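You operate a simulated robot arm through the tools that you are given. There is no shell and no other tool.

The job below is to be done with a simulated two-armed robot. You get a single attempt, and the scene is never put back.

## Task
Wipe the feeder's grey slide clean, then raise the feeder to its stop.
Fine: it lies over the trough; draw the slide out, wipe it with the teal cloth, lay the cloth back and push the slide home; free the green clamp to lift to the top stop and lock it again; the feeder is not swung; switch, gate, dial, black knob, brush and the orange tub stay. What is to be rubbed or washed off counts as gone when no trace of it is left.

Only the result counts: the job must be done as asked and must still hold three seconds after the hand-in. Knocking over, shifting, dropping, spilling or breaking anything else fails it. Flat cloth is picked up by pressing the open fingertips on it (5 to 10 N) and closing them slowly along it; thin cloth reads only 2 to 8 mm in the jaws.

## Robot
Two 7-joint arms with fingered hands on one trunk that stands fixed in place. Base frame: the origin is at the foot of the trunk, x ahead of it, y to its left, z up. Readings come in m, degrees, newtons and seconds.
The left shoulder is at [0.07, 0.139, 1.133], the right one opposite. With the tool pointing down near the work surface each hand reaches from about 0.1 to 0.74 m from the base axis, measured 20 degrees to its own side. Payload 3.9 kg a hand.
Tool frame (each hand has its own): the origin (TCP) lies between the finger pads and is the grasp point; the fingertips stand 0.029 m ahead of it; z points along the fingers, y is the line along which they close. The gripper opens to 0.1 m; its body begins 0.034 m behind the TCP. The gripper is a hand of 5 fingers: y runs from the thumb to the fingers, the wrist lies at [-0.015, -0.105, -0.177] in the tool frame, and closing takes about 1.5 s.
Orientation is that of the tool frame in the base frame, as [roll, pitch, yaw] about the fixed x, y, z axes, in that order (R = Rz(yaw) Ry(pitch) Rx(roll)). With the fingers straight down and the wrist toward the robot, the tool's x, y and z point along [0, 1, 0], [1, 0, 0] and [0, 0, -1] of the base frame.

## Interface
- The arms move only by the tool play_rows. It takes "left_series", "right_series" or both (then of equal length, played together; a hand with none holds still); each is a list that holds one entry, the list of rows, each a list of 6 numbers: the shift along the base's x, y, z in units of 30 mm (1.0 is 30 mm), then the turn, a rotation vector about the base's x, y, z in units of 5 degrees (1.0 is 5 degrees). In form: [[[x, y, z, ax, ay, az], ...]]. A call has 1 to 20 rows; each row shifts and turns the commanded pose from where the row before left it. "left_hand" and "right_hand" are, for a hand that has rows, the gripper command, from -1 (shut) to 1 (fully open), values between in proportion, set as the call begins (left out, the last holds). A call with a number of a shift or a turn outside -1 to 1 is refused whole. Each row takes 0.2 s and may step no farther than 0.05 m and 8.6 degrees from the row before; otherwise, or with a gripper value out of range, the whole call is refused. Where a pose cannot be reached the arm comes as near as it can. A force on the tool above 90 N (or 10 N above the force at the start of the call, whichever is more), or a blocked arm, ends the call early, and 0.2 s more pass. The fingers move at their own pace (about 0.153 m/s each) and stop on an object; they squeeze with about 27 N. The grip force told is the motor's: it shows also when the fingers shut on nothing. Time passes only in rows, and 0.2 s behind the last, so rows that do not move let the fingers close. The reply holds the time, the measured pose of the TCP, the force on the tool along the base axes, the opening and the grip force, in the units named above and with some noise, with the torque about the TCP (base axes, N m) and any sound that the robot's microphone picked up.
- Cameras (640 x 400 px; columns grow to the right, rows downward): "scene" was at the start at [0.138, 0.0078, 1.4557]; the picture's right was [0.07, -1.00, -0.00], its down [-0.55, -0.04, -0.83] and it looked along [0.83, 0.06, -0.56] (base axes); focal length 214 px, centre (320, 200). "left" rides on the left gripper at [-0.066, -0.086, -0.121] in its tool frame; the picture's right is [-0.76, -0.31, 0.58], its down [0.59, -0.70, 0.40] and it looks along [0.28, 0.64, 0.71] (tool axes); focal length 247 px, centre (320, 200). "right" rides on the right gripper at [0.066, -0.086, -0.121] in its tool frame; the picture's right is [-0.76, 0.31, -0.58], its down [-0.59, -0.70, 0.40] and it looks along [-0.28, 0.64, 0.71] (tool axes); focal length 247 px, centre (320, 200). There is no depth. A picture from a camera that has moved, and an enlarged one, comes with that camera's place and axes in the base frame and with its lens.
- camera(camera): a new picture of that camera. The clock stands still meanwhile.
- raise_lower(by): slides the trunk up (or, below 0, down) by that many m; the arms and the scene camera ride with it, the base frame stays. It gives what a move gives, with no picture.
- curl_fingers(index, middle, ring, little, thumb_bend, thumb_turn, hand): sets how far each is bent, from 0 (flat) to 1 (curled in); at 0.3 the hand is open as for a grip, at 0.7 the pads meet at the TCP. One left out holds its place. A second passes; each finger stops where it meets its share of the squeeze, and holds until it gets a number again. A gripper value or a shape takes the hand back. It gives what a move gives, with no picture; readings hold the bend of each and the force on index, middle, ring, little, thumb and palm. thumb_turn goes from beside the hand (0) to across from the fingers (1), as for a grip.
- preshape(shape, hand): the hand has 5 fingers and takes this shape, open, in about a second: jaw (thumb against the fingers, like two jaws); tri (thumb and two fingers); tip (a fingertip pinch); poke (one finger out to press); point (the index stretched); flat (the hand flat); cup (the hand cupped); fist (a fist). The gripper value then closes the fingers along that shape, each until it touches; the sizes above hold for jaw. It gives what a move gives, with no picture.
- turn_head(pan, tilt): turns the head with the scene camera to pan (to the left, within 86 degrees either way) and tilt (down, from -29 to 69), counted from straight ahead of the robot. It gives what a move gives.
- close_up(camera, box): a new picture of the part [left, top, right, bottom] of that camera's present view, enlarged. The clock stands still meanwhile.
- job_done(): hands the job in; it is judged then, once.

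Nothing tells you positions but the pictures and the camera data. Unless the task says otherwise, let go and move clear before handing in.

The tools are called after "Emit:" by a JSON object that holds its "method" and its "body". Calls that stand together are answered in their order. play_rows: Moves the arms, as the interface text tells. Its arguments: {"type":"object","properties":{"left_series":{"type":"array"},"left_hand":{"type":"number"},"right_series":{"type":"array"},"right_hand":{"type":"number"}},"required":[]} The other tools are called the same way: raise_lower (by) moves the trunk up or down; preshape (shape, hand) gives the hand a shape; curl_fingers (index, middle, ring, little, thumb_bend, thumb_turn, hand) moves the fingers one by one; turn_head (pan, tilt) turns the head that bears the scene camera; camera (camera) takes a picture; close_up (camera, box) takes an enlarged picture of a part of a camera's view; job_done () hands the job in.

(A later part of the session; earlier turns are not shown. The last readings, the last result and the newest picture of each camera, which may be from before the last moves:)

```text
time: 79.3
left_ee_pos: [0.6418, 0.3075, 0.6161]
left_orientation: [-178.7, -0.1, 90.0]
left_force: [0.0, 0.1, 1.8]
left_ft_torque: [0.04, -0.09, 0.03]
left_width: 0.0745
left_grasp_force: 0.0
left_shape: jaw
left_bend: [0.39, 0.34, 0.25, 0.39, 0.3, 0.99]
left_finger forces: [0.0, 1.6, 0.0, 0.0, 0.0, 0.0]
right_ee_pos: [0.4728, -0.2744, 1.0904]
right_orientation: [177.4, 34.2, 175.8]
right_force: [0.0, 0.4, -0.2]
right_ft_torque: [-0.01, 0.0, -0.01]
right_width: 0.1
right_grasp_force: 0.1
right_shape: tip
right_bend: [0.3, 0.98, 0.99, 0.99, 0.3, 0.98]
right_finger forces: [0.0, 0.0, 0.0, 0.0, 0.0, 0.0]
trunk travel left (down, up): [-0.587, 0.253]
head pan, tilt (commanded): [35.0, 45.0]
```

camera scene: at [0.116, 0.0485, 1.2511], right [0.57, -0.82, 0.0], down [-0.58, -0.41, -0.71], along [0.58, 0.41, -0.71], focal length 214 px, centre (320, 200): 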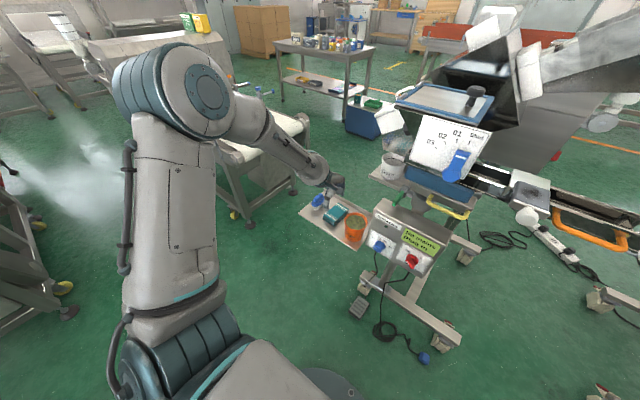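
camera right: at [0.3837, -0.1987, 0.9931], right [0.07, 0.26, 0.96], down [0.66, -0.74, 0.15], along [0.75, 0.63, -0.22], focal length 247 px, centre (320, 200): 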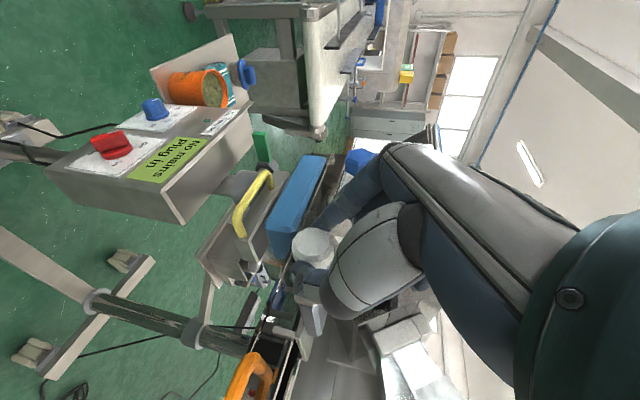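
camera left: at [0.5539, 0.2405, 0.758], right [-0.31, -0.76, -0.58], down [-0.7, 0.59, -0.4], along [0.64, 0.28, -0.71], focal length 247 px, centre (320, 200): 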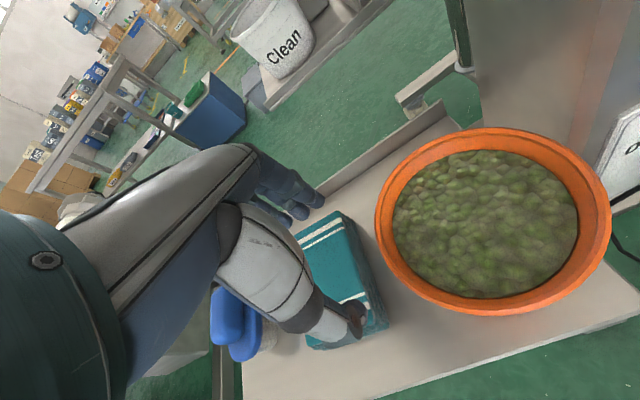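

Emit:
{"method": "play_rows", "body": {"left_series": [[[0, 0, -0.05, 0, -0.05, 0], [0, 0, 0, 0, 0, 0]]]}}

```text
time: 79.9
left_ee_pos: [0.6412, 0.3071, 0.615]
left_orientation: [-179.2, 0.0, 90.0]
left_force: [-0.5, 0.1, 5.5]
left_ft_torque: [0.04, -0.26, 0.0]
left_width: 0.0748
left_grasp_force: 0.2
left_shape: jaw
left_bend: [0.39, 0.33, 0.25, 0.39, 0.3, 0.99]
left_finger forces: [0.0, 6.0, 0.0, 0.0, 0.0, 0.0]
right_ee_pos: [0.4717, -0.2753, 1.0903]
right_orientation: [177.4, 34.3, 175.6]
right_force: [-0.2, 0.0, 0.2]
right_ft_torque: [0.03, -0.03, 0.0]
right_width: 0.0999
right_grasp_force: 0.1
right_shape: tip
right_bend: [0.3, 0.98, 0.99, 0.99, 0.3, 0.98]
right_finger forces: [0.1, 0.0, 0.1, 0.0, 0.2, 0.1]
trunk travel left (down, up): [-0.587, 0.253]
head pan, tilt (commanded): [35.0, 45.0]
```

Emit:
{"method": "play_rows", "body": {"left_series": [[[0, 0, -0.02, 0, -0.08, 0], [0, 0, 0, 0, 0, 0]]]}}

Emit:
{"method": "play_rows", "body": {"left_series": [[[0, 0, 0, 0, 0, 0], [0, 0, 0, 0, 0, 0]]], "left_hand": 0.4}}

```text
time: 80.5
left_ee_pos: [0.6393, 0.3068, 0.6151]
left_orientation: [-179.6, -0.1, 90.0]
left_force: [-0.6, 0.6, 9.1]
left_ft_torque: [0.07, -0.04, 0.03]
left_width: 0.0749
left_grasp_force: 0.1
left_shape: jaw
left_bend: [0.39, 0.33, 0.25, 0.39, 0.3, 0.99]
left_finger forces: [0.0, 5.3, 0.1, 0.0, 4.5, 0.0]
right_ee_pos: [0.4698, -0.2743, 1.091]
right_orientation: [177.5, 34.2, 175.8]
right_force: [0.8, -0.4, -0.8]
right_ft_torque: [0.0, -0.04, -0.03]
right_width: 0.0996
right_grasp_force: 0.1
right_shape: tip
right_bend: [0.3, 0.98, 0.99, 0.99, 0.3, 0.98]
right_finger forces: [0.0, 0.1, 0.1, 0.0, 0.0, 0.0]
trunk travel left (down, up): [-0.587, 0.253]
head pan, tilt (commanded): [35.0, 45.0]
```

```text
time: 81.1
left_ee_pos: [0.6405, 0.3072, 0.6147]
left_orientation: [-179.4, -0.1, 90.0]
left_force: [2.1, -0.4, 6.3]
left_ft_torque: [0.08, -0.27, 0.0]
left_width: 0.0378
left_grasp_force: 27.2
left_shape: jaw
left_bend: [0.71, 0.42, 0.71, 0.65, 0.52, 1.0]
left_finger forces: [0.1, 7.0, 0.0, 0.1, 0.1, 0.0]
right_ee_pos: [0.4718, -0.2747, 1.0899]
right_orientation: [177.5, 34.3, 175.8]
right_force: [0.8, 0.2, -0.8]
right_ft_torque: [-0.02, 0.04, 0.03]
right_width: 0.0997
right_grasp_force: 0.0
right_shape: tip
right_bend: [0.3, 0.98, 0.99, 0.99, 0.3, 0.98]
right_finger forces: [0.0, 0.0, 0.0, 0.1, 0.0, 0.1]
trunk travel left (down, up): [-0.587, 0.253]
head pan, tilt (commanded): [35.0, 45.0]
```

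Emit:
{"method": "camera", "body": {"camera": "left"}}

Emit:
{"method": "close_up", "body": {"camera": "scene", "box": [290, 170, 380, 250]}}

```text
taken
camera left: at [0.5552, 0.2402, 0.7367], right [-0.31, -0.76, -0.57], down [-0.71, 0.59, -0.39], along [0.64, 0.28, -0.72], focal length 247 px, centre (320, 200)
```

left: 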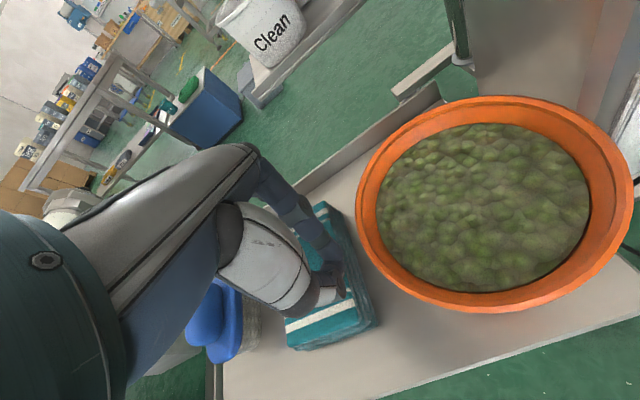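

```text
5.00 times, centred on (335, 210) of scene
camera zoom: at [0.1154, 0.0479, 1.2511], right [0.57, -0.82, 0.0], down [-0.58, -0.41, -0.71], along [0.58, 0.41, -0.71], focal length 1072 px, centre (245, 150)
```

zoom: 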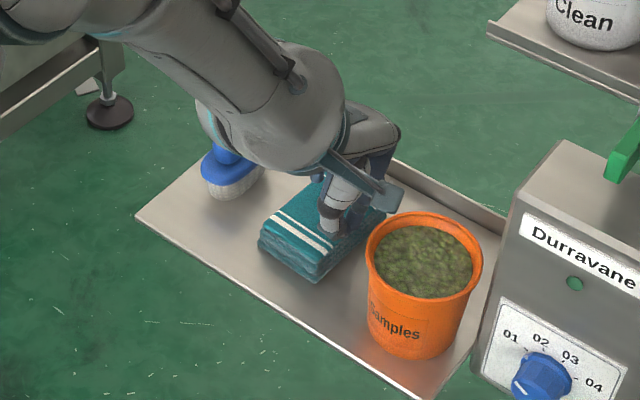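

The fingers closed along the cloth. I complete the closing slowly and check the grip readings.

Emit:
{"method": "play_rows", "body": {"left_series": [[[0, 0, 0, 0, 0, 0], [0, 0, 0, 0, 0, 0], [0, 0, 0, 0, 0, 0], [0, 0, 0, 0, 0, 0], [0, 0, 0, 0, 0, 0], [0, 0, 0, 0, 0, 0]]], "left_hand": -1}}

Emit:
{"method": "close_up", "body": {"camera": "scene", "box": [310, 190, 360, 230]}}

Emit:
{"method": "close_up", "body": {"camera": "left", "box": [240, 180, 400, 360]}}

```text
time: 82.5
left_ee_pos: [0.6397, 0.3081, 0.6137]
left_orientation: [-179.4, 0.1, 89.9]
left_force: [0.9, -0.3, 3.0]
left_ft_torque: [0.02, -0.12, 0.0]
left_width: 0.035
left_grasp_force: 26.8
left_shape: jaw
left_bend: [0.71, 0.47, 0.68, 0.68, 0.51, 1.0]
left_finger forces: [0.1, 3.8, 0.0, 0.1, 0.1, 0.0]
right_ee_pos: [0.4724, -0.2753, 1.0911]
right_orientation: [177.5, 34.2, 175.7]
right_force: [0.3, -0.3, -0.2]
right_ft_torque: [-0.01, -0.04, -0.01]
right_width: 0.1
right_grasp_force: 0.0
right_shape: tip
right_bend: [0.3, 0.98, 0.99, 0.99, 0.3, 0.98]
right_finger forces: [0.0, 0.0, 0.0, 0.1, 0.0, 0.1]
trunk travel left (down, up): [-0.587, 0.253]
head pan, tilt (commanded): [35.0, 45.0]
```

```text
10.00 times, centred on (335, 210) of scene
camera zoom: at [0.1156, 0.0481, 1.2511], right [0.57, -0.82, 0.0], down [-0.58, -0.41, -0.71], along [0.58, 0.41, -0.71], focal length 2145 px, centre (170, 100)
```

zoom: 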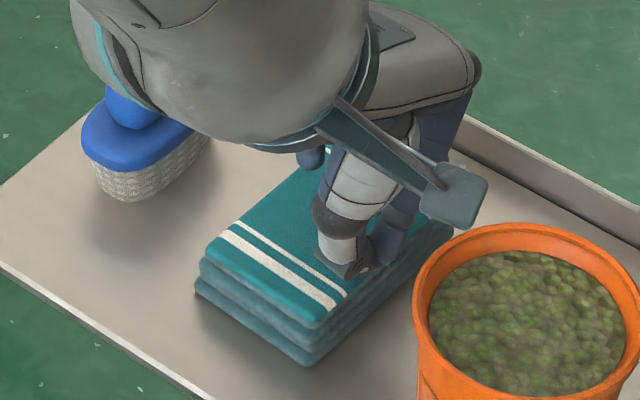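

```text
2.22 times, centred on (320, 270) of left
camera zoom: at [0.5549, 0.2406, 0.7362], right [-0.31, -0.76, -0.57], down [-0.71, 0.59, -0.39], along [0.63, 0.28, -0.72], focal length 549 px, centre (320, 44)
```

zoom: 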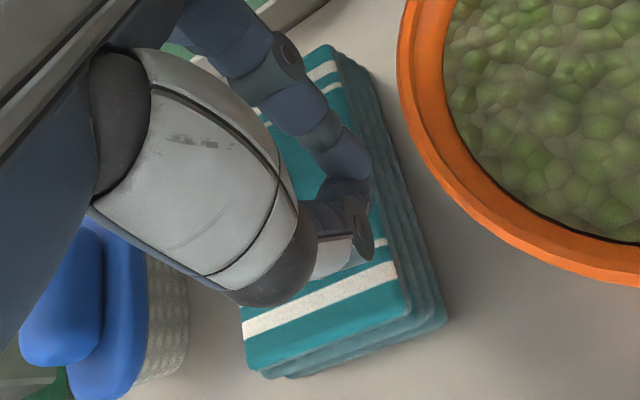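

The cloth is a thick folded pad of about 58 × 95 × 25 mm, turned about 7 degrees, and closing on its top did not catch it. I lift off, open the thumb, index and middle wide, and will grip it end to end.

Emit:
{"method": "play_rows", "body": {"left_series": [[[0, 0, 0.4, 0, 0, 0], [0, 0, 0.6, 0, 0, 0], [0, 0, 0.7, 0, 0, -0.4], [0, 0, 0.7, 0, 0, -0.5], [0, 0.1, 0.2, 0, 0.1, -0.5]]], "left_hand": 1}}

Emit:
{"method": "curl_fingers", "body": {"hand": "left", "index": 0.15, "middle": 0.15, "ring": 0, "little": 0, "thumb_bend": 0.15, "thumb_turn": 1}}

Emit:
{"method": "camera", "body": {"camera": "left"}}

Emit:
{"method": "close_up", "body": {"camera": "scene", "box": [290, 170, 380, 250]}}

```text
time: 83.7
left_ee_pos: [0.6414, 0.3096, 0.6914]
left_orientation: [-178.8, 0.1, 83.0]
left_force: [0.0, -0.4, 0.2]
left_ft_torque: [0.0, -0.01, 0.04]
left_width: 0.0998
left_grasp_force: 0.2
left_shape: jaw
left_bend: [0.3, 0.3, 0.3, 0.3, 0.3, 0.98]
left_finger forces: [0.0, 0.0, 0.0, 0.0, 0.1, 0.0]
right_ee_pos: [0.4734, -0.2756, 1.0903]
right_orientation: [177.5, 34.1, 175.7]
right_force: [-0.9, 0.5, -0.5]
right_ft_torque: [0.01, 0.0, 0.01]
right_width: 0.0999
right_grasp_force: 0.1
right_shape: tip
right_bend: [0.3, 0.98, 0.99, 0.99, 0.3, 0.98]
right_finger forces: [0.1, 0.1, 0.1, 0.0, 0.0, 0.0]
trunk travel left (down, up): [-0.587, 0.253]
head pan, tilt (commanded): [35.0, 45.0]
```

```text
time: 84.7
left_ee_pos: [0.6405, 0.3097, 0.6904]
left_orientation: [-178.8, 0.0, 83.0]
left_force: [0.5, 1.5, -0.1]
left_ft_torque: [-0.04, 0.04, -0.02]
left_width: 0.1242
left_grasp_force: 0.1
left_shape: fingers
left_bend: [0.15, 0.15, 0.0, 0.0, 0.15, 0.96]
left_finger forces: [0.0, 0.1, 0.0, 0.0, 0.1, 0.0]
right_ee_pos: [0.4731, -0.2745, 1.0903]
right_orientation: [177.5, 34.1, 175.8]
right_force: [-0.9, -0.2, -0.2]
right_ft_torque: [-0.03, -0.01, 0.01]
right_width: 0.0998
right_grasp_force: 0.0
right_shape: tip
right_bend: [0.3, 0.98, 0.99, 0.99, 0.3, 0.98]
right_finger forces: [0.0, 0.1, 0.0, 0.1, 0.0, 0.0]
trunk travel left (down, up): [-0.587, 0.253]
head pan, tilt (commanded): [35.0, 45.0]
```

```text
taken
camera left: at [0.5487, 0.2543, 0.8143], right [-0.41, -0.71, -0.57], down [-0.63, 0.67, -0.39], along [0.66, 0.2, -0.73], focal length 247 px, centre (320, 200)
```

left: 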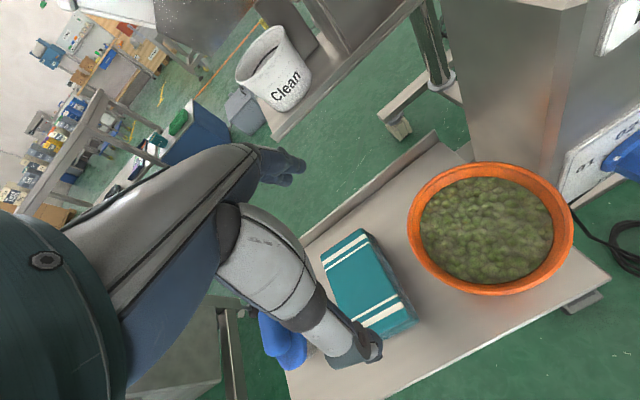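

```text
5.00 times, centred on (335, 210) of scene
camera zoom: at [0.1161, 0.0484, 1.251], right [0.57, -0.82, 0.0], down [-0.58, -0.41, -0.71], along [0.58, 0.41, -0.71], focal length 1072 px, centre (245, 150)
```

zoom: 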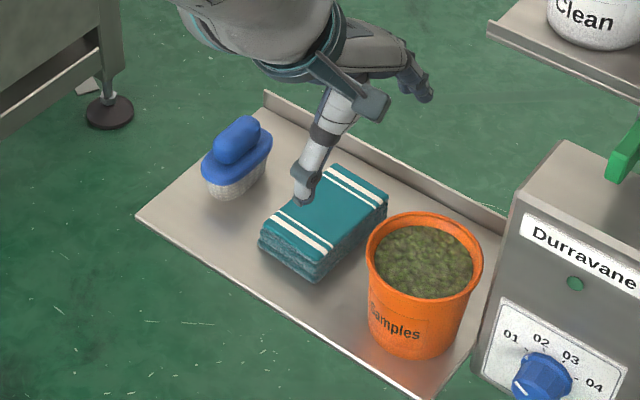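

Now the opening reads 124 mm, enough for the ~98 mm length. I centre the hand over the cloth and descend around its ends.

Emit:
{"method": "play_rows", "body": {"left_series": [[[0, 0.3, 0, 0, 0, 0.3], [0, 0.25, -0.3, 0, -0.1, 0.3], [0, 0, -0.6, 0, -0.1, 0], [0, 0, -0.6, 0, 0, 0], [0, 0, -0.5, 0, 0, 0], [0, 0, 0, 0, 0, 0]]]}}

Emit:
{"method": "close_up", "body": {"camera": "left", "box": [220, 140, 460, 380]}}

Emit:
{"method": "close_up", "body": {"camera": "scene", "box": [300, 180, 370, 230]}}

```text
time: 86.1
left_ee_pos: [0.6403, 0.3267, 0.6322]
left_orientation: [-179.9, -0.1, 86.0]
left_force: [0.4, -0.1, 0.1]
left_ft_torque: [-0.01, 0.0, 0.01]
left_width: 0.1245
left_grasp_force: 0.0
left_shape: fingers
left_bend: [0.15, 0.15, 0.0, 0.0, 0.15, 0.96]
left_finger forces: [0.0, 0.0, 0.1, 0.0, 0.0, 0.0]
right_ee_pos: [0.472, -0.2746, 1.0896]
right_orientation: [177.4, 34.2, 175.7]
right_force: [0.3, 0.0, 1.1]
right_ft_torque: [-0.04, -0.02, 0.04]
right_width: 0.0998
right_grasp_force: 0.0
right_shape: tip
right_bend: [0.3, 0.98, 0.99, 0.99, 0.3, 0.98]
right_finger forces: [0.0, 0.0, 0.1, 0.1, 0.0, 0.0]
trunk travel left (down, up): [-0.587, 0.253]
head pan, tilt (commanded): [35.0, 45.0]
```

```text
1.67 times, centred on (340, 260) of left
camera zoom: at [0.5497, 0.2664, 0.753], right [-0.36, -0.73, -0.58], down [-0.66, 0.64, -0.4], along [0.66, 0.24, -0.71], focal length 412 px, centre (287, 100)
```

zoom: 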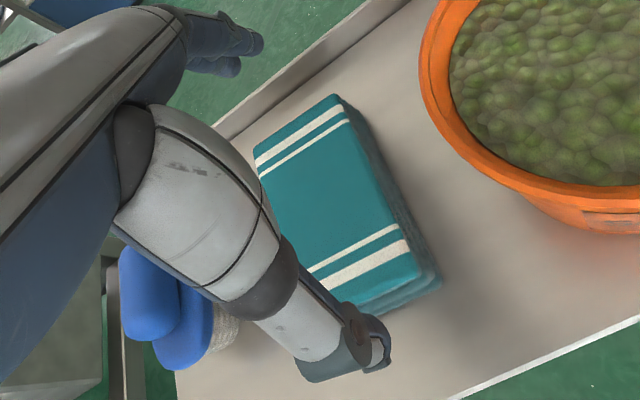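

```text
8.00 times, centred on (335, 205) of scene
camera zoom: at [0.1159, 0.0483, 1.2511], right [0.57, -0.82, 0.0], down [-0.58, -0.41, -0.71], along [0.58, 0.41, -0.71], focal length 1716 px, centre (200, 160)
```

zoom: 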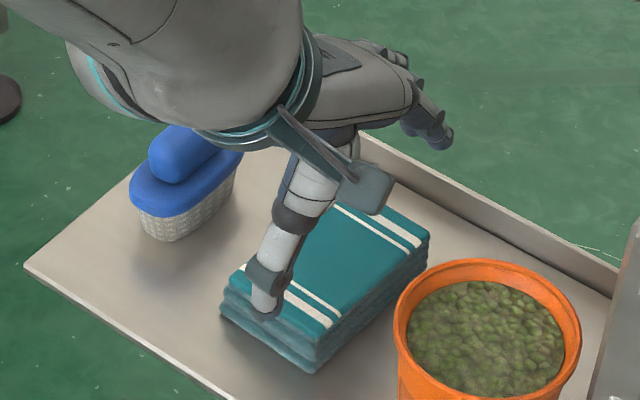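

Emit:
{"method": "play_rows", "body": {"left_series": [[[0, 0, -0.35, 0, 0, 0], [0, 0, -0.35, 0, 0, 0], [0, 0, -0.3, 0, 0, 0], [0, 0, -0.2, 0, 0, 0], [0, 0, 0, 0, 0, 0]]]}}

Emit:
{"method": "close_up", "body": {"camera": "left", "box": [220, 140, 460, 380]}}

Emit:
{"method": "close_up", "body": {"camera": "scene", "box": [300, 180, 370, 230]}}

```text
time: 87.3
left_ee_pos: [0.6409, 0.3263, 0.5953]
left_orientation: [-179.9, 0.0, 86.0]
left_force: [-0.3, 0.3, -0.9]
left_ft_torque: [-0.01, 0.02, -0.01]
left_width: 0.1243
left_grasp_force: 0.0
left_shape: fingers
left_bend: [0.15, 0.15, 0.0, 0.0, 0.15, 0.96]
left_finger forces: [0.1, 0.0, 0.0, 0.1, 0.1, 0.0]
right_ee_pos: [0.4718, -0.275, 1.09]
right_orientation: [177.5, 34.2, 175.8]
right_force: [0.2, 0.9, -0.4]
right_ft_torque: [-0.02, 0.02, -0.02]
right_width: 0.0998
right_grasp_force: 0.1
right_shape: tip
right_bend: [0.3, 0.98, 0.99, 0.99, 0.3, 0.98]
right_finger forces: [0.0, 0.0, 0.1, 0.0, 0.0, 0.0]
trunk travel left (down, up): [-0.587, 0.253]
head pan, tilt (commanded): [35.0, 45.0]
```

```text
1.67 times, centred on (340, 260) of left
camera zoom: at [0.5501, 0.2662, 0.7171], right [-0.36, -0.73, -0.58], down [-0.66, 0.64, -0.4], along [0.66, 0.24, -0.71], focal length 412 px, centre (287, 100)
```

zoom: 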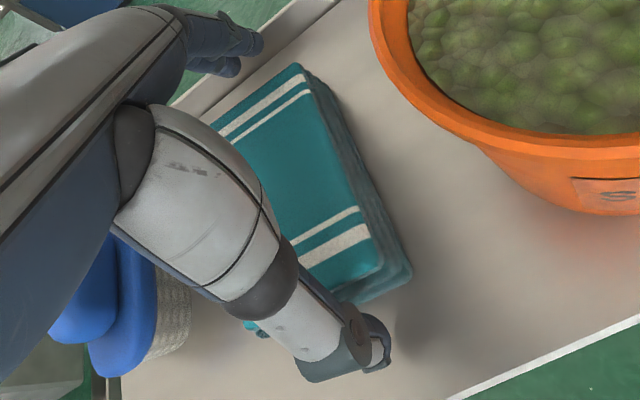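

```text
8.00 times, centred on (335, 205) of scene
camera zoom: at [0.1161, 0.0484, 1.2511], right [0.57, -0.82, 0.0], down [-0.58, -0.41, -0.71], along [0.58, 0.41, -0.71], focal length 1716 px, centre (200, 160)
```

zoom: 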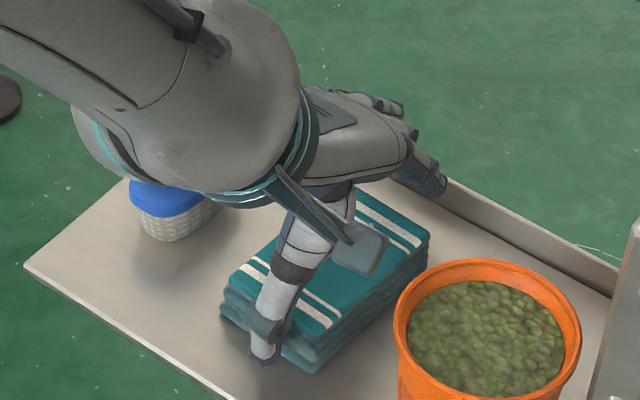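

The thumb is in front of the cloth and the fingers are behind it. I close thumb, index and middle on its ends.

Emit:
{"method": "curl_fingers", "body": {"hand": "left", "index": 0.6, "middle": 0.6, "thumb_bend": 0.6}}

Emit:
{"method": "close_up", "body": {"camera": "left", "box": [220, 140, 460, 380]}}

Emit:
{"method": "close_up", "body": {"camera": "scene", "box": [300, 180, 370, 230]}}

```text
time: 88.3
left_ee_pos: [0.6418, 0.327, 0.5969]
left_orientation: [179.9, 0.0, 86.0]
left_force: [2.7, -0.4, 6.2]
left_ft_torque: [-0.01, -0.26, 0.08]
left_width: 0.0982
left_grasp_force: 18.5
left_shape: fingers
left_bend: [0.32, 0.37, 0.0, 0.0, 0.33, 0.99]
left_finger forces: [10.3, 9.7, 0.0, 0.1, 17.3, 0.0]
right_ee_pos: [0.4721, -0.2747, 1.0898]
right_orientation: [177.4, 34.2, 175.8]
right_force: [-1.1, -0.7, 0.3]
right_ft_torque: [0.0, -0.02, 0.02]
right_width: 0.0998
right_grasp_force: 0.1
right_shape: tip
right_bend: [0.3, 0.98, 0.99, 0.99, 0.3, 0.98]
right_finger forces: [0.0, 0.0, 0.0, 0.0, 0.0, 0.1]
trunk travel left (down, up): [-0.587, 0.253]
head pan, tilt (commanded): [35.0, 45.0]
```

```text
1.67 times, centred on (340, 260) of left
camera zoom: at [0.5501, 0.2659, 0.7182], right [-0.36, -0.73, -0.58], down [-0.66, 0.64, -0.4], along [0.66, 0.24, -0.71], focal length 412 px, centre (287, 100)
```

zoom: 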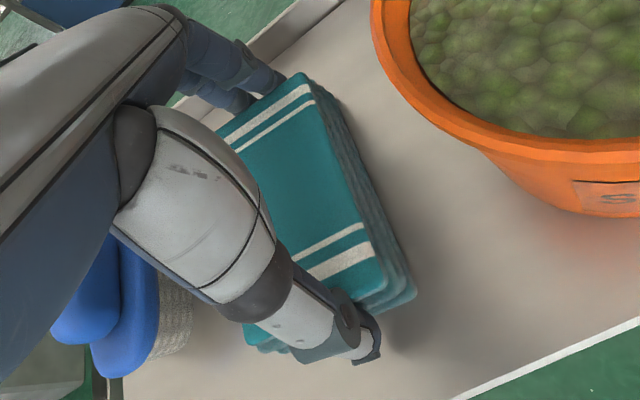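

```text
8.00 times, centred on (335, 205) of scene
camera zoom: at [0.1154, 0.048, 1.2512], right [0.57, -0.82, 0.0], down [-0.58, -0.41, -0.71], along [0.58, 0.41, -0.71], focal length 1716 px, centre (200, 160)
```

zoom: 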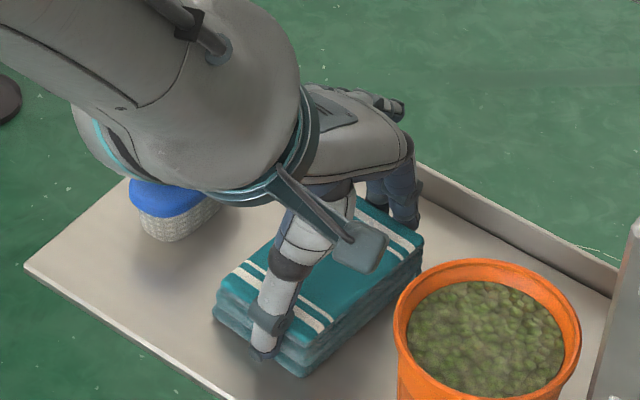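

The cloth is gripped end to end: index 10 N, middle 10 N, thumb 17 N, width 98 mm. I lift it slowly.

Emit:
{"method": "play_rows", "body": {"left_series": [[[0, 0, 0.2, 0, 0, 0], [0, 0, 0.3, 0, 0, 0], [0, 0, 0.4, 0, 0, 0], [0, 0, 0.4, 0, 0, 0], [0, 0, 0, 0, 0, 0]]]}}

Emit:
{"method": "close_up", "body": {"camera": "left", "box": [220, 140, 460, 380]}}

Emit:
{"method": "close_up", "body": {"camera": "scene", "box": [300, 180, 370, 230]}}

```text
time: 89.5
left_ee_pos: [0.6403, 0.3275, 0.6346]
left_orientation: [-179.8, 0.1, 86.0]
left_force: [-0.2, 0.0, -1.0]
left_ft_torque: [-0.01, -0.04, -0.03]
left_width: 0.098
left_grasp_force: 17.5
left_shape: fingers
left_bend: [0.32, 0.37, 0.0, 0.0, 0.33, 0.99]
left_finger forces: [9.0, 8.9, 0.1, 0.1, 18.8, 0.0]
right_ee_pos: [0.4731, -0.275, 1.0897]
right_orientation: [177.5, 34.1, 175.8]
right_force: [-0.4, -0.3, 0.0]
right_ft_torque: [0.04, 0.01, 0.02]
right_width: 0.0999
right_grasp_force: 0.1
right_shape: tip
right_bend: [0.3, 0.98, 0.99, 0.99, 0.3, 0.98]
right_finger forces: [0.1, 0.1, 0.1, 0.1, 0.1, 0.0]
trunk travel left (down, up): [-0.587, 0.253]
head pan, tilt (commanded): [35.0, 45.0]
```

```text
1.67 times, centred on (340, 260) of left
camera zoom: at [0.5501, 0.2665, 0.7557], right [-0.36, -0.73, -0.58], down [-0.66, 0.64, -0.4], along [0.66, 0.24, -0.71], focal length 412 px, centre (287, 100)
```

zoom: 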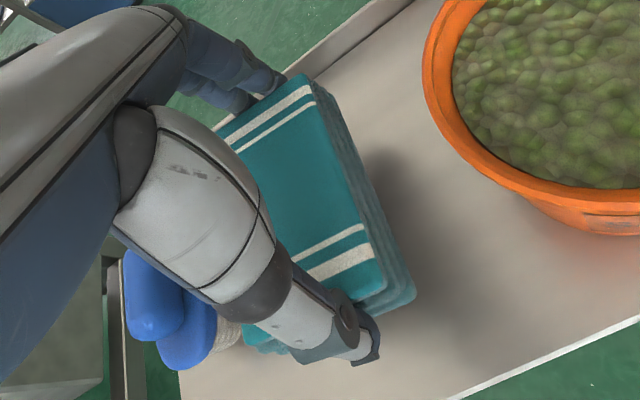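

```text
8.00 times, centred on (335, 205) of scene
camera zoom: at [0.1164, 0.0486, 1.251], right [0.57, -0.82, 0.0], down [-0.58, -0.41, -0.71], along [0.58, 0.41, -0.71], focal length 1716 px, centre (200, 160)
```

zoom: 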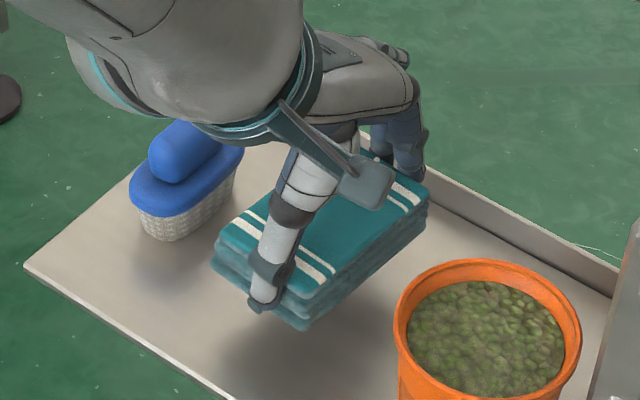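

The cloth is held firmly with its bottom about 1 cm below the fingertips, which suits wiping. I carry it up, back and across in front of the feeder, and move the right hand farther aside.

Emit:
{"method": "play_rows", "body": {"left_series": [[[0, 0, 0.6, 0, 0, 0], [0, 0, 0.8, 0, 0, 0], [-0.2, 0, 0.9, 0, 0, 0], [-0.4, 0, 0.9, 0, 0, 0], [-0.6, 0, 0.8, 0, 0, 0], [-0.7, 0, 0.8, 0, 0, 0], [-0.7, 0, 0.8, 0, 0, 0], [-0.7, 0, 0.8, 0, 0, 0], [-0.7, 0, 0.8, 0, 0, 0], [-0.7, -0.2, 0.8, 0, 0, 0], [-0.7, -0.3, 0.8, 0, 0, 0], [-0.7, -0.3, 0.8, 0, 0, 0], [-0.5, -0.3, 0.8, 0, 0, 0], [-0.3, -0.3, 0.8, 0, 0, 0]]], "right_series": [[[-0.1, -0.3, 0.3, 0, 0, 0], [-0.1, -0.3, 0.3, 0, 0, 0], [-0.1, -0.3, 0.3, 0, 0, 0], [-0.1, -0.3, 0.3, 0, 0, 0], [-0.1, -0.3, 0.3, 0, 0, 0], [-0.1, -0.3, 0.3, 0, 0, 0], [-0.1, -0.3, 0.3, 0, 0, 0], [-0.1, -0.3, 0.3, 0, 0, 0], [-0.1, -0.3, 0.3, 0, 0, 0], [-0.1, -0.3, 0.3, 0, 0, 0], [0, 0, 0, 0, 0, 0], [0, 0, 0, 0, 0, 0], [0, 0, 0, 0, 0, 0], [0, 0, 0, 0, 0, 0]]]}}

Emit:
{"method": "turn_head", "body": {"pan": 4, "tilt": 40}}

Emit:
{"method": "camera", "body": {"camera": "scene"}}

Emit:
{"method": "camera", "body": {"camera": "left"}}

```text
time: 92.5
left_ee_pos: [0.479, 0.3106, 0.9281]
left_orientation: [179.7, 1.0, 86.1]
left_force: [0.1, -0.1, -1.5]
left_ft_torque: [0.03, 0.04, 0.0]
left_width: 0.0975
left_grasp_force: 17.5
left_shape: fingers
left_bend: [0.33, 0.37, 0.0, 0.0, 0.33, 0.99]
left_finger forces: [8.6, 8.6, 0.1, 0.0, 18.0, 0.0]
left hand out of reach, approached as far as the arm can: row 9, 10, 13, 14
right_ee_pos: [0.4424, -0.3632, 1.1795]
right_orientation: [177.5, 34.1, 175.7]
right_force: [0.4, -0.8, 0.1]
right_ft_torque: [0.0, -0.03, -0.02]
right_width: 0.0998
right_grasp_force: 0.0
right_shape: tip
right_bend: [0.3, 0.98, 0.99, 0.99, 0.3, 0.98]
right_finger forces: [0.1, 0.0, 0.0, 0.0, 0.1, 0.0]
trunk travel left (down, up): [-0.587, 0.253]
head pan, tilt (commanded): [35.0, 45.0]
```

```text
time: 93.5
left_ee_pos: [0.4786, 0.3112, 0.9263]
left_orientation: [-179.9, 1.0, 86.3]
left_force: [-0.5, 0.3, -1.1]
left_ft_torque: [0.02, -0.03, 0.02]
left_width: 0.0973
left_grasp_force: 17.5
left_shape: fingers
left_bend: [0.33, 0.37, 0.0, 0.0, 0.33, 0.99]
left_finger forces: [8.6, 8.6, 0.0, 0.1, 17.8, 0.1]
right_ee_pos: [0.4426, -0.3635, 1.1789]
right_orientation: [177.5, 34.1, 175.8]
right_force: [-0.4, -0.6, 0.9]
right_ft_torque: [-0.01, -0.03, 0.01]
right_width: 0.0997
right_grasp_force: 0.0
right_shape: tip
right_bend: [0.3, 0.98, 0.99, 0.99, 0.3, 0.98]
right_finger forces: [0.0, 0.0, 0.0, 0.0, 0.0, 0.0]
trunk travel left (down, up): [-0.587, 0.253]
head pan, tilt (commanded): [4.0, 40.0]
```

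```text
taken
camera scene: at [0.1344, 0.0078, 1.2583], right [0.07, -1.0, 0.0], down [-0.64, -0.05, -0.77], along [0.76, 0.05, -0.64], focal length 214 px, centre (320, 200)
```

scene: 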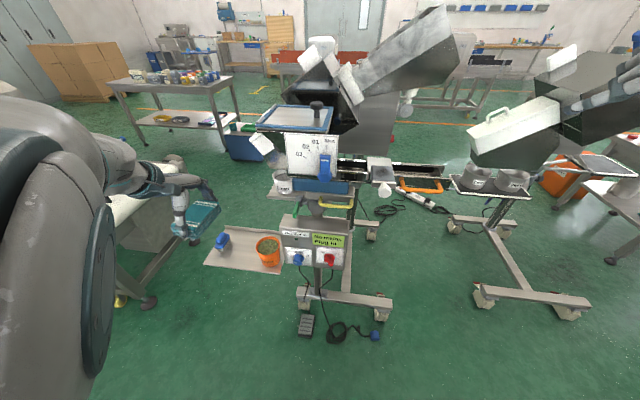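

```text
taken
camera left: at [0.3879, 0.253, 1.0491], right [-0.36, -0.74, -0.56], down [-0.66, 0.63, -0.41], along [0.66, 0.23, -0.72], focal length 247 px, centre (320, 200)
```

left: 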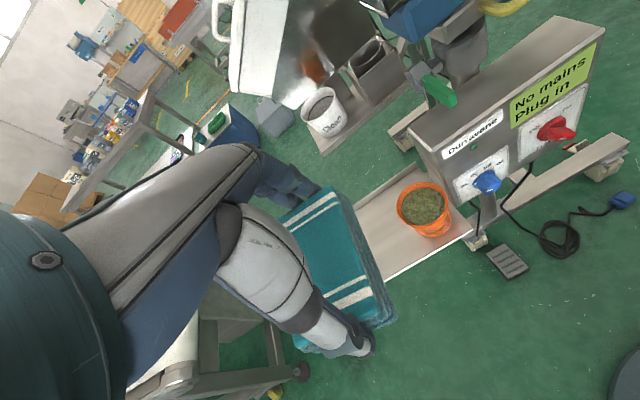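

Emit:
{"method": "play_rows", "body": {"left_series": [[[0, -0.3, 0.7, 0, 0, 0], [0, -0.3, 0.7, 0, 0, 0], [0, -0.3, 0.7, 0, 0, 0]]]}}

```text
time: 94.2
left_ee_pos: [0.502, 0.3053, 0.9845]
left_orientation: [179.9, 0.8, 86.1]
left_force: [0.1, -0.3, -0.5]
left_ft_torque: [0.0, -0.01, 0.0]
left_width: 0.0975
left_grasp_force: 17.3
left_shape: fingers
left_bend: [0.33, 0.37, 0.0, 0.0, 0.33, 0.99]
left_finger forces: [8.6, 8.6, 0.0, 0.0, 17.8, 0.0]
left hand out of reach, approached as far as the arm can: row 1, 2, 3
right_ee_pos: [0.4423, -0.3645, 1.1793]
right_orientation: [177.5, 34.1, 175.8]
right_force: [0.2, 0.0, -0.1]
right_ft_torque: [0.03, -0.03, 0.01]
right_width: 0.0998
right_grasp_force: 0.0
right_shape: tip
right_bend: [0.3, 0.98, 0.99, 0.99, 0.3, 0.98]
right_finger forces: [0.0, 0.0, 0.0, 0.0, 0.0, 0.1]
trunk travel left (down, up): [-0.587, 0.253]
head pan, tilt (commanded): [4.0, 40.0]
```

Emit:
{"method": "play_rows", "body": {"left_series": [[[-0.2, -0.3, 0.3, 0, 0, -1], [-0.2, -0.3, 0.3, 0, 0, -1], [-0.2, -0.3, 0.3, 0, 0, -1], [-0.2, -0.3, 0.3, 0, 0, -1]]]}}

Emit:
{"method": "turn_head", "body": {"pan": 50, "tilt": 35}}

Emit:
{"method": "camera", "body": {"camera": "scene"}}

```text
time: 95.2
left_ee_pos: [0.4856, 0.2775, 1.0193]
left_orientation: [179.6, 0.7, 65.9]
left_force: [0.4, 1.0, -0.4]
left_ft_torque: [-0.02, 0.0, -0.02]
left_width: 0.0972
left_grasp_force: 17.7
left_shape: fingers
left_bend: [0.33, 0.37, 0.0, 0.0, 0.33, 0.99]
left_finger forces: [8.6, 8.5, 0.0, 0.1, 17.8, 0.0]
left hand out of reach, approached as far as the arm can: row 1, 2, 4
right_ee_pos: [0.4432, -0.3651, 1.1794]
right_orientation: [177.5, 34.1, 175.8]
right_force: [0.6, -0.6, -0.3]
right_ft_torque: [0.0, 0.03, -0.01]
right_width: 0.0997
right_grasp_force: 0.1
right_shape: tip
right_bend: [0.3, 0.98, 0.99, 0.99, 0.3, 0.98]
right_finger forces: [0.0, 0.0, 0.1, 0.0, 0.1, 0.1]
trunk travel left (down, up): [-0.587, 0.253]
head pan, tilt (commanded): [4.0, 40.0]
```

```text
time: 96.4
left_ee_pos: [0.4853, 0.2777, 1.0158]
left_orientation: [179.9, 0.9, 66.3]
left_force: [0.2, -0.3, -0.7]
left_ft_torque: [-0.02, 0.02, -0.02]
left_width: 0.0973
left_grasp_force: 17.4
left_shape: fingers
left_bend: [0.33, 0.37, 0.0, 0.0, 0.33, 0.99]
left_finger forces: [8.5, 8.7, 0.0, 0.0, 17.8, 0.0]
right_ee_pos: [0.4422, -0.3643, 1.1798]
right_orientation: [177.5, 34.1, 175.7]
right_force: [-0.4, 1.0, 0.2]
right_ft_torque: [-0.02, -0.01, 0.01]
right_width: 0.0999
right_grasp_force: 0.1
right_shape: tip
right_bend: [0.3, 0.98, 0.99, 0.99, 0.3, 0.98]
right_finger forces: [0.0, 0.1, 0.1, 0.0, 0.1, 0.0]
trunk travel left (down, up): [-0.587, 0.253]
head pan, tilt (commanded): [50.0, 35.0]
```

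```text
taken
camera scene: at [0.1062, 0.0692, 1.2658], right [0.77, -0.64, 0.0], down [-0.37, -0.44, -0.82], along [0.53, 0.63, -0.57], focal length 214 px, centre (320, 200)
```

scene: 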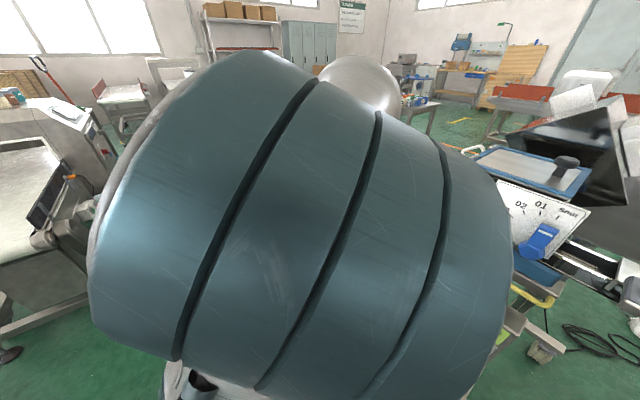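

The elbow is up and tucked in front of the head. With the shoulder higher this elbow-up posture has free travel, so I raise the trunk (carrying the hand up with it).

Emit:
{"method": "raise_lower", "body": {"by": 0.24}}

Emit:
{"method": "turn_head", "body": {"pan": 4, "tilt": 40}}

Emit:
{"method": "camera", "body": {"camera": "scene"}}

Emit:
{"method": "camera", "body": {"camera": "left"}}

```text
time: 98.9
left_ee_pos: [0.4864, 0.2779, 1.2585]
left_orientation: [179.8, 0.9, 66.2]
left_force: [-0.3, -0.7, -0.5]
left_ft_torque: [0.02, -0.05, 0.06]
left_width: 0.0975
left_grasp_force: 17.3
left_shape: fingers
left_bend: [0.33, 0.37, 0.0, 0.0, 0.33, 0.99]
left_finger forces: [8.6, 8.6, 0.1, 0.0, 17.8, 0.0]
right_ee_pos: [0.4431, -0.3641, 1.4193]
right_orientation: [177.5, 34.1, 175.9]
right_force: [-0.2, 0.1, 0.0]
right_ft_torque: [-0.02, 0.01, 0.01]
right_width: 0.0997
right_grasp_force: 0.1
right_shape: tip
right_bend: [0.3, 0.98, 0.99, 0.99, 0.3, 0.98]
right_finger forces: [0.0, 0.1, 0.0, 0.0, 0.1, 0.0]
trunk travel left (down, up): [-0.827, 0.013]
head pan, tilt (commanded): [50.0, 35.0]
```

```text
time: 100.0
left_ee_pos: [0.4858, 0.2778, 1.2567]
left_orientation: [179.8, 0.9, 66.0]
left_force: [0.4, 0.1, -0.1]
left_ft_torque: [0.01, 0.02, -0.03]
left_width: 0.0977
left_grasp_force: 17.6
left_shape: fingers
left_bend: [0.33, 0.37, 0.0, 0.0, 0.33, 0.99]
left_finger forces: [8.6, 8.6, 0.0, 0.1, 17.9, 0.1]
right_ee_pos: [0.443, -0.3636, 1.4195]
right_orientation: [177.5, 34.1, 175.8]
right_force: [-0.1, 0.1, 0.3]
right_ft_torque: [0.0, 0.03, 0.0]
right_width: 0.0999
right_grasp_force: 0.1
right_shape: tip
right_bend: [0.3, 0.98, 0.99, 0.99, 0.3, 0.98]
right_finger forces: [0.1, 0.1, 0.0, 0.0, 0.1, 0.0]
trunk travel left (down, up): [-0.827, 0.013]
head pan, tilt (commanded): [4.0, 40.0]
```

```text
taken
camera scene: at [0.1344, 0.0079, 1.4983], right [0.07, -1.0, 0.0], down [-0.64, -0.05, -0.77], along [0.76, 0.05, -0.64], focal length 214 px, centre (320, 200)
```

scene: 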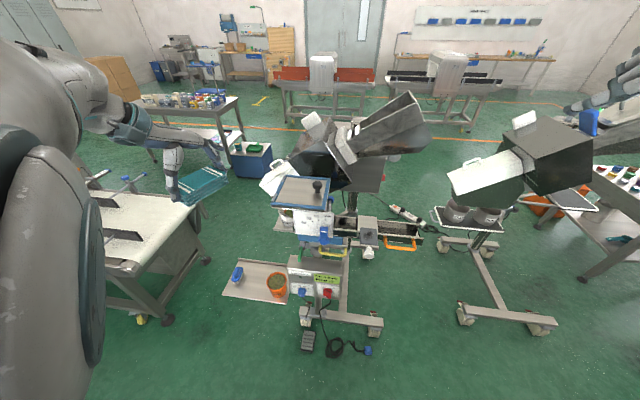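

```text
taken
camera left: at [0.3808, 0.2539, 1.3796], right [-0.59, -0.58, -0.57], down [-0.41, 0.82, -0.41], along [0.7, -0.01, -0.71], focal length 247 px, centre (320, 200)
```

left: 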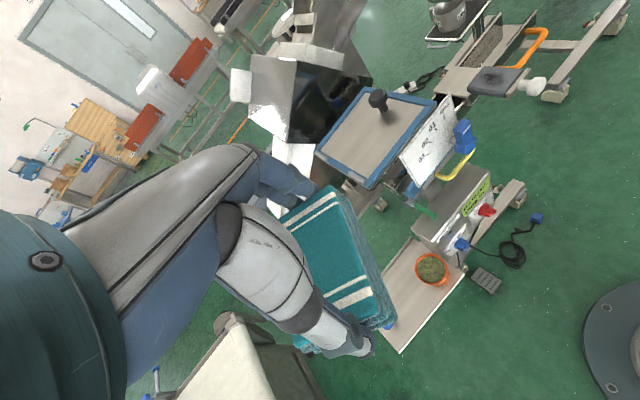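

Emit:
{"method": "play_rows", "body": {"left_series": [[[-0.2, -0.5, -0.4, 0, 0, 0], [-0.2, -0.6, -0.4, 0, 0, 0], [-0.1, -0.7, -0.3, 0, 0, 0], [0, -0.7, 0, 0, 0, 0]]]}}

```text
time: 101.0
left_ee_pos: [0.5143, 0.2366, 1.2171]
left_orientation: [180.0, 1.1, 66.2]
left_force: [-0.8, -0.6, -0.6]
left_ft_torque: [-0.01, 0.02, 0.02]
left_width: 0.0975
left_grasp_force: 17.3
left_shape: fingers
left_bend: [0.33, 0.37, 0.0, 0.0, 0.33, 0.99]
left_finger forces: [8.6, 8.6, 0.0, 0.0, 17.9, 0.1]
left hand out of reach, approached as far as the arm can: row 1, 2, 3, 4
right_ee_pos: [0.444, -0.3646, 1.4186]
right_orientation: [177.4, 34.2, 175.7]
right_force: [0.4, 0.0, -1.3]
right_ft_torque: [0.02, -0.01, 0.0]
right_width: 0.0996
right_grasp_force: 0.0
right_shape: tip
right_bend: [0.3, 0.98, 0.99, 0.99, 0.3, 0.98]
right_finger forces: [0.0, 0.0, 0.0, 0.1, 0.0, 0.0]
trunk travel left (down, up): [-0.827, 0.013]
head pan, tilt (commanded): [4.0, 40.0]
```

Emit:
{"method": "play_rows", "body": {"left_series": [[[-0.2, 0.1, 0.1, 0, 0, -1], [-0.2, 0.1, 0.1, 0, 0, -1], [-0.2, 0.1, 0.1, 0, 0, -1], [-0.2, 0.1, 0.1, 0, 0, -1]]]}}

Emit:
{"method": "camera", "body": {"camera": "scene"}}

```text
time: 102.0
left_ee_pos: [0.4895, 0.2443, 1.2308]
left_orientation: [-179.9, 0.1, 45.8]
left_force: [0.6, -0.7, -0.3]
left_ft_torque: [0.04, -0.03, -0.01]
left_width: 0.0974
left_grasp_force: 17.0
left_shape: fingers
left_bend: [0.33, 0.37, 0.0, 0.0, 0.33, 0.99]
left_finger forces: [8.6, 8.6, 0.1, 0.0, 17.6, 0.0]
right_ee_pos: [0.4422, -0.3638, 1.4191]
right_orientation: [177.4, 34.2, 175.7]
right_force: [-0.2, 0.2, -0.7]
right_ft_torque: [0.0, 0.01, 0.0]
right_width: 0.0998
right_grasp_force: 0.1
right_shape: tip
right_bend: [0.3, 0.98, 0.99, 0.99, 0.3, 0.98]
right_finger forces: [0.1, 0.0, 0.0, 0.0, 0.0, 0.0]
trunk travel left (down, up): [-0.827, 0.013]
head pan, tilt (commanded): [4.0, 40.0]
```

```text
taken
camera scene: at [0.1342, 0.008, 1.4983], right [0.07, -1.0, 0.0], down [-0.64, -0.04, -0.77], along [0.76, 0.05, -0.64], focal length 214 px, centre (320, 200)
```

scene: 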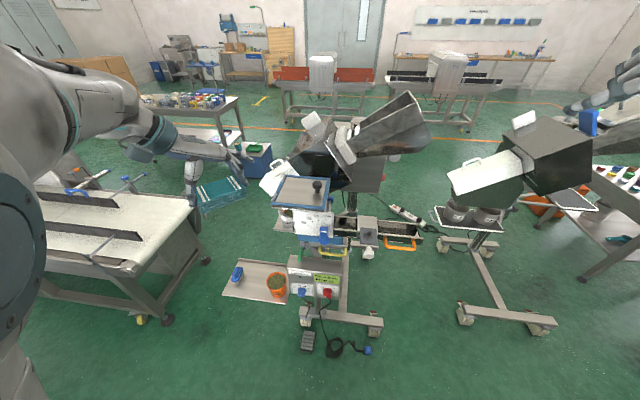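

Yawing the hand relieves the wrist. I continue toward the right with a little more yaw.

Emit:
{"method": "play_rows", "body": {"left_series": [[[-0.3, -0.6, 0, 0, 0, -0.6], [-0.3, -0.6, -0.1, 0, 0, -0.6], [-0.3, -0.6, -0.1, 0, 0, -0.6], [-0.2, -0.7, -0.1, 0, 0, -0.6]]]}}

```text
time: 103.0
left_ee_pos: [0.478, 0.1854, 1.2187]
left_orientation: [179.4, 0.8, 34.2]
left_force: [0.9, -0.4, -0.7]
left_ft_torque: [0.02, 0.01, -0.02]
left_width: 0.0973
left_grasp_force: 17.6
left_shape: fingers
left_bend: [0.33, 0.37, 0.0, 0.0, 0.33, 0.99]
left_finger forces: [8.5, 8.6, 0.0, 0.0, 17.8, 0.0]
left hand out of reach, approached as far as the arm can: row 2, 3, 4
right_ee_pos: [0.4433, -0.3662, 1.4181]
right_orientation: [177.4, 34.1, 175.8]
right_force: [-0.5, -0.6, -0.7]
right_ft_torque: [0.03, 0.0, 0.01]
right_width: 0.0999
right_grasp_force: 0.0
right_shape: tip
right_bend: [0.3, 0.98, 0.99, 0.99, 0.3, 0.98]
right_finger forces: [0.0, 0.0, 0.1, 0.0, 0.0, 0.0]
trunk travel left (down, up): [-0.827, 0.013]
head pan, tilt (commanded): [4.0, 40.0]
```

Emit:
{"method": "play_rows", "body": {"left_series": [[[-0.2, 0, 0, 0, 0, -1], [-0.2, 0, 0, 0, 0, -1], [-0.2, -0.2, 0, 0, 0, -1], [-0.2, -0.3, 0, 0, 0, -1], [-0.2, -0.4, 0, 0, 0, -1], [-0.1, -0.5, 0, 0, 0, -1]]]}}

Emit:
{"method": "camera", "body": {"camera": "scene"}}

```text
time: 104.4
left_ee_pos: [0.4441, 0.1406, 1.2183]
left_orientation: [-179.9, 0.1, 3.9]
left_force: [0.4, -0.3, 0.2]
left_ft_torque: [-0.01, -0.01, 0.01]
left_width: 0.0976
left_grasp_force: 17.2
left_shape: fingers
left_bend: [0.33, 0.37, 0.0, 0.0, 0.33, 0.99]
left_finger forces: [8.6, 8.6, 0.0, 0.0, 17.6, 0.0]
right_ee_pos: [0.4432, -0.3646, 1.4197]
right_orientation: [177.5, 34.1, 175.8]
right_force: [-0.3, 0.3, 0.6]
right_ft_torque: [0.01, -0.01, -0.02]
right_width: 0.0998
right_grasp_force: 0.1
right_shape: tip
right_bend: [0.3, 0.98, 0.99, 0.99, 0.3, 0.98]
right_finger forces: [0.0, 0.0, 0.0, 0.0, 0.1, 0.1]
trunk travel left (down, up): [-0.827, 0.013]
head pan, tilt (commanded): [4.0, 40.0]
```

```text
taken
camera scene: at [0.1345, 0.0074, 1.4983], right [0.07, -1.0, 0.0], down [-0.64, -0.04, -0.77], along [0.76, 0.05, -0.64], focal length 214 px, centre (320, 200)
```

scene: 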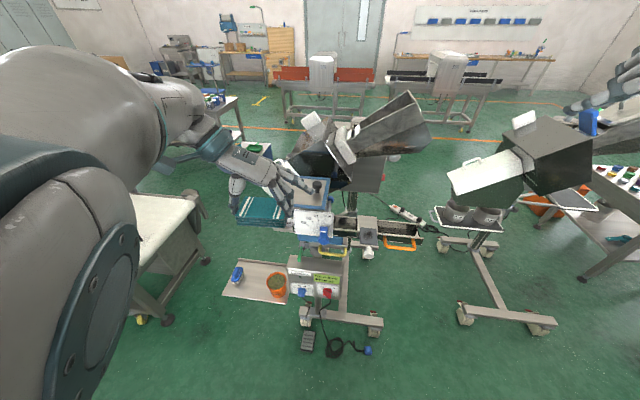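

Emit:
{"method": "play_rows", "body": {"left_series": [[[0, -0.7, 0, 0, 0, 0.2], [0, -0.7, 0, 0, 0, 0.2], [0, -0.7, 0, 0, 0, 0.3], [0, -0.7, 0, 0, 0, 0.3], [0, -0.7, 0, 0, 0, 0.3], [0, -0.7, 0, 0, 0, 0.3], [0, -0.7, 0, 0, 0, 0.3]]]}}

Emit:
{"method": "camera", "body": {"camera": "scene"}}

```text
time: 106.0
left_ee_pos: [0.4923, 0.0091, 1.2147]
left_orientation: [178.8, 0.7, 14.0]
left_force: [-0.5, 0.0, 0.1]
left_ft_torque: [0.0, -0.02, -0.01]
left_width: 0.0973
left_grasp_force: 17.4
left_shape: fingers
left_bend: [0.33, 0.37, 0.0, 0.0, 0.33, 0.99]
left_finger forces: [8.6, 8.7, 0.0, 0.1, 17.5, 0.0]
left hand out of reach, approached as far as the arm can: row 1, 2, 3, 4, 5, 6, 7
right_ee_pos: [0.4425, -0.365, 1.4192]
right_orientation: [177.4, 34.1, 175.8]
right_force: [0.6, 0.1, 0.0]
right_ft_torque: [0.0, 0.02, -0.01]
right_width: 0.1
right_grasp_force: 0.1
right_shape: tip
right_bend: [0.3, 0.98, 0.99, 0.99, 0.3, 0.98]
right_finger forces: [0.0, 0.0, 0.0, 0.1, 0.1, 0.0]
trunk travel left (down, up): [-0.827, 0.013]
head pan, tilt (commanded): [4.0, 40.0]
```

```text
taken
camera scene: at [0.1346, 0.007, 1.4983], right [0.07, -1.0, 0.0], down [-0.64, -0.04, -0.77], along [0.76, 0.05, -0.64], focal length 214 px, centre (320, 200)
```

scene: 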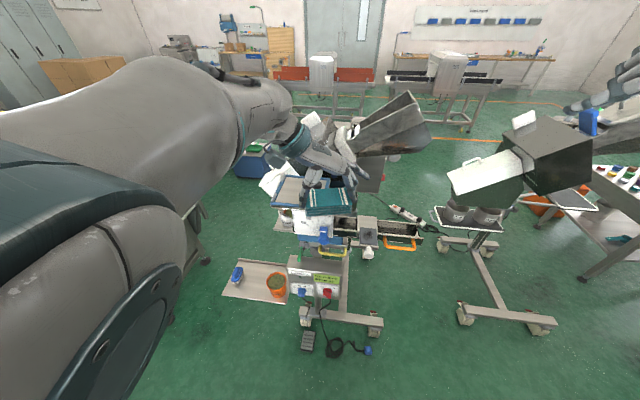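

Emit:
{"method": "play_rows", "body": {"left_series": [[[-0.1, -0.4, 0, 0, 0, -0.6], [-0.1, -0.4, 0, 0, 0, -0.6], [-0.1, -0.5, 0, 0, 0, -0.6], [0, -0.5, -0.1, 0, 0, -0.6], [0, -0.6, -0.1, 0, 0, -0.4]]]}}

Emit:
{"method": "camera", "body": {"camera": "scene"}}

```text
time: 107.2
left_ee_pos: [0.4807, -0.0689, 1.206]
left_orientation: [-179.8, 0.1, -0.7]
left_force: [-0.1, -0.7, -1.1]
left_ft_torque: [0.01, 0.04, 0.0]
left_width: 0.097
left_grasp_force: 16.6
left_shape: fingers
left_bend: [0.33, 0.37, 0.0, 0.0, 0.33, 0.99]
left_finger forces: [8.5, 8.6, 0.0, 0.0, 17.5, 0.1]
right_ee_pos: [0.4432, -0.363, 1.4189]
right_orientation: [177.6, 34.2, 176.0]
right_force: [0.2, 0.2, -0.5]
right_ft_torque: [0.0, 0.0, 0.02]
right_width: 0.0999
right_grasp_force: 0.1
right_shape: tip
right_bend: [0.3, 0.98, 0.99, 0.99, 0.3, 0.98]
right_finger forces: [0.0, 0.1, 0.0, 0.1, 0.0, 0.0]
trunk travel left (down, up): [-0.827, 0.013]
head pan, tilt (commanded): [4.0, 40.0]
```

```text
taken
camera scene: at [0.1351, 0.0075, 1.4982], right [0.07, -1.0, 0.0], down [-0.64, -0.04, -0.77], along [0.76, 0.05, -0.64], focal length 214 px, centre (320, 200)
```

scene: 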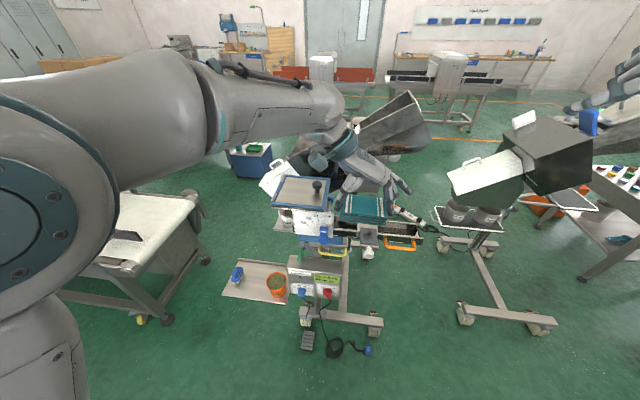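

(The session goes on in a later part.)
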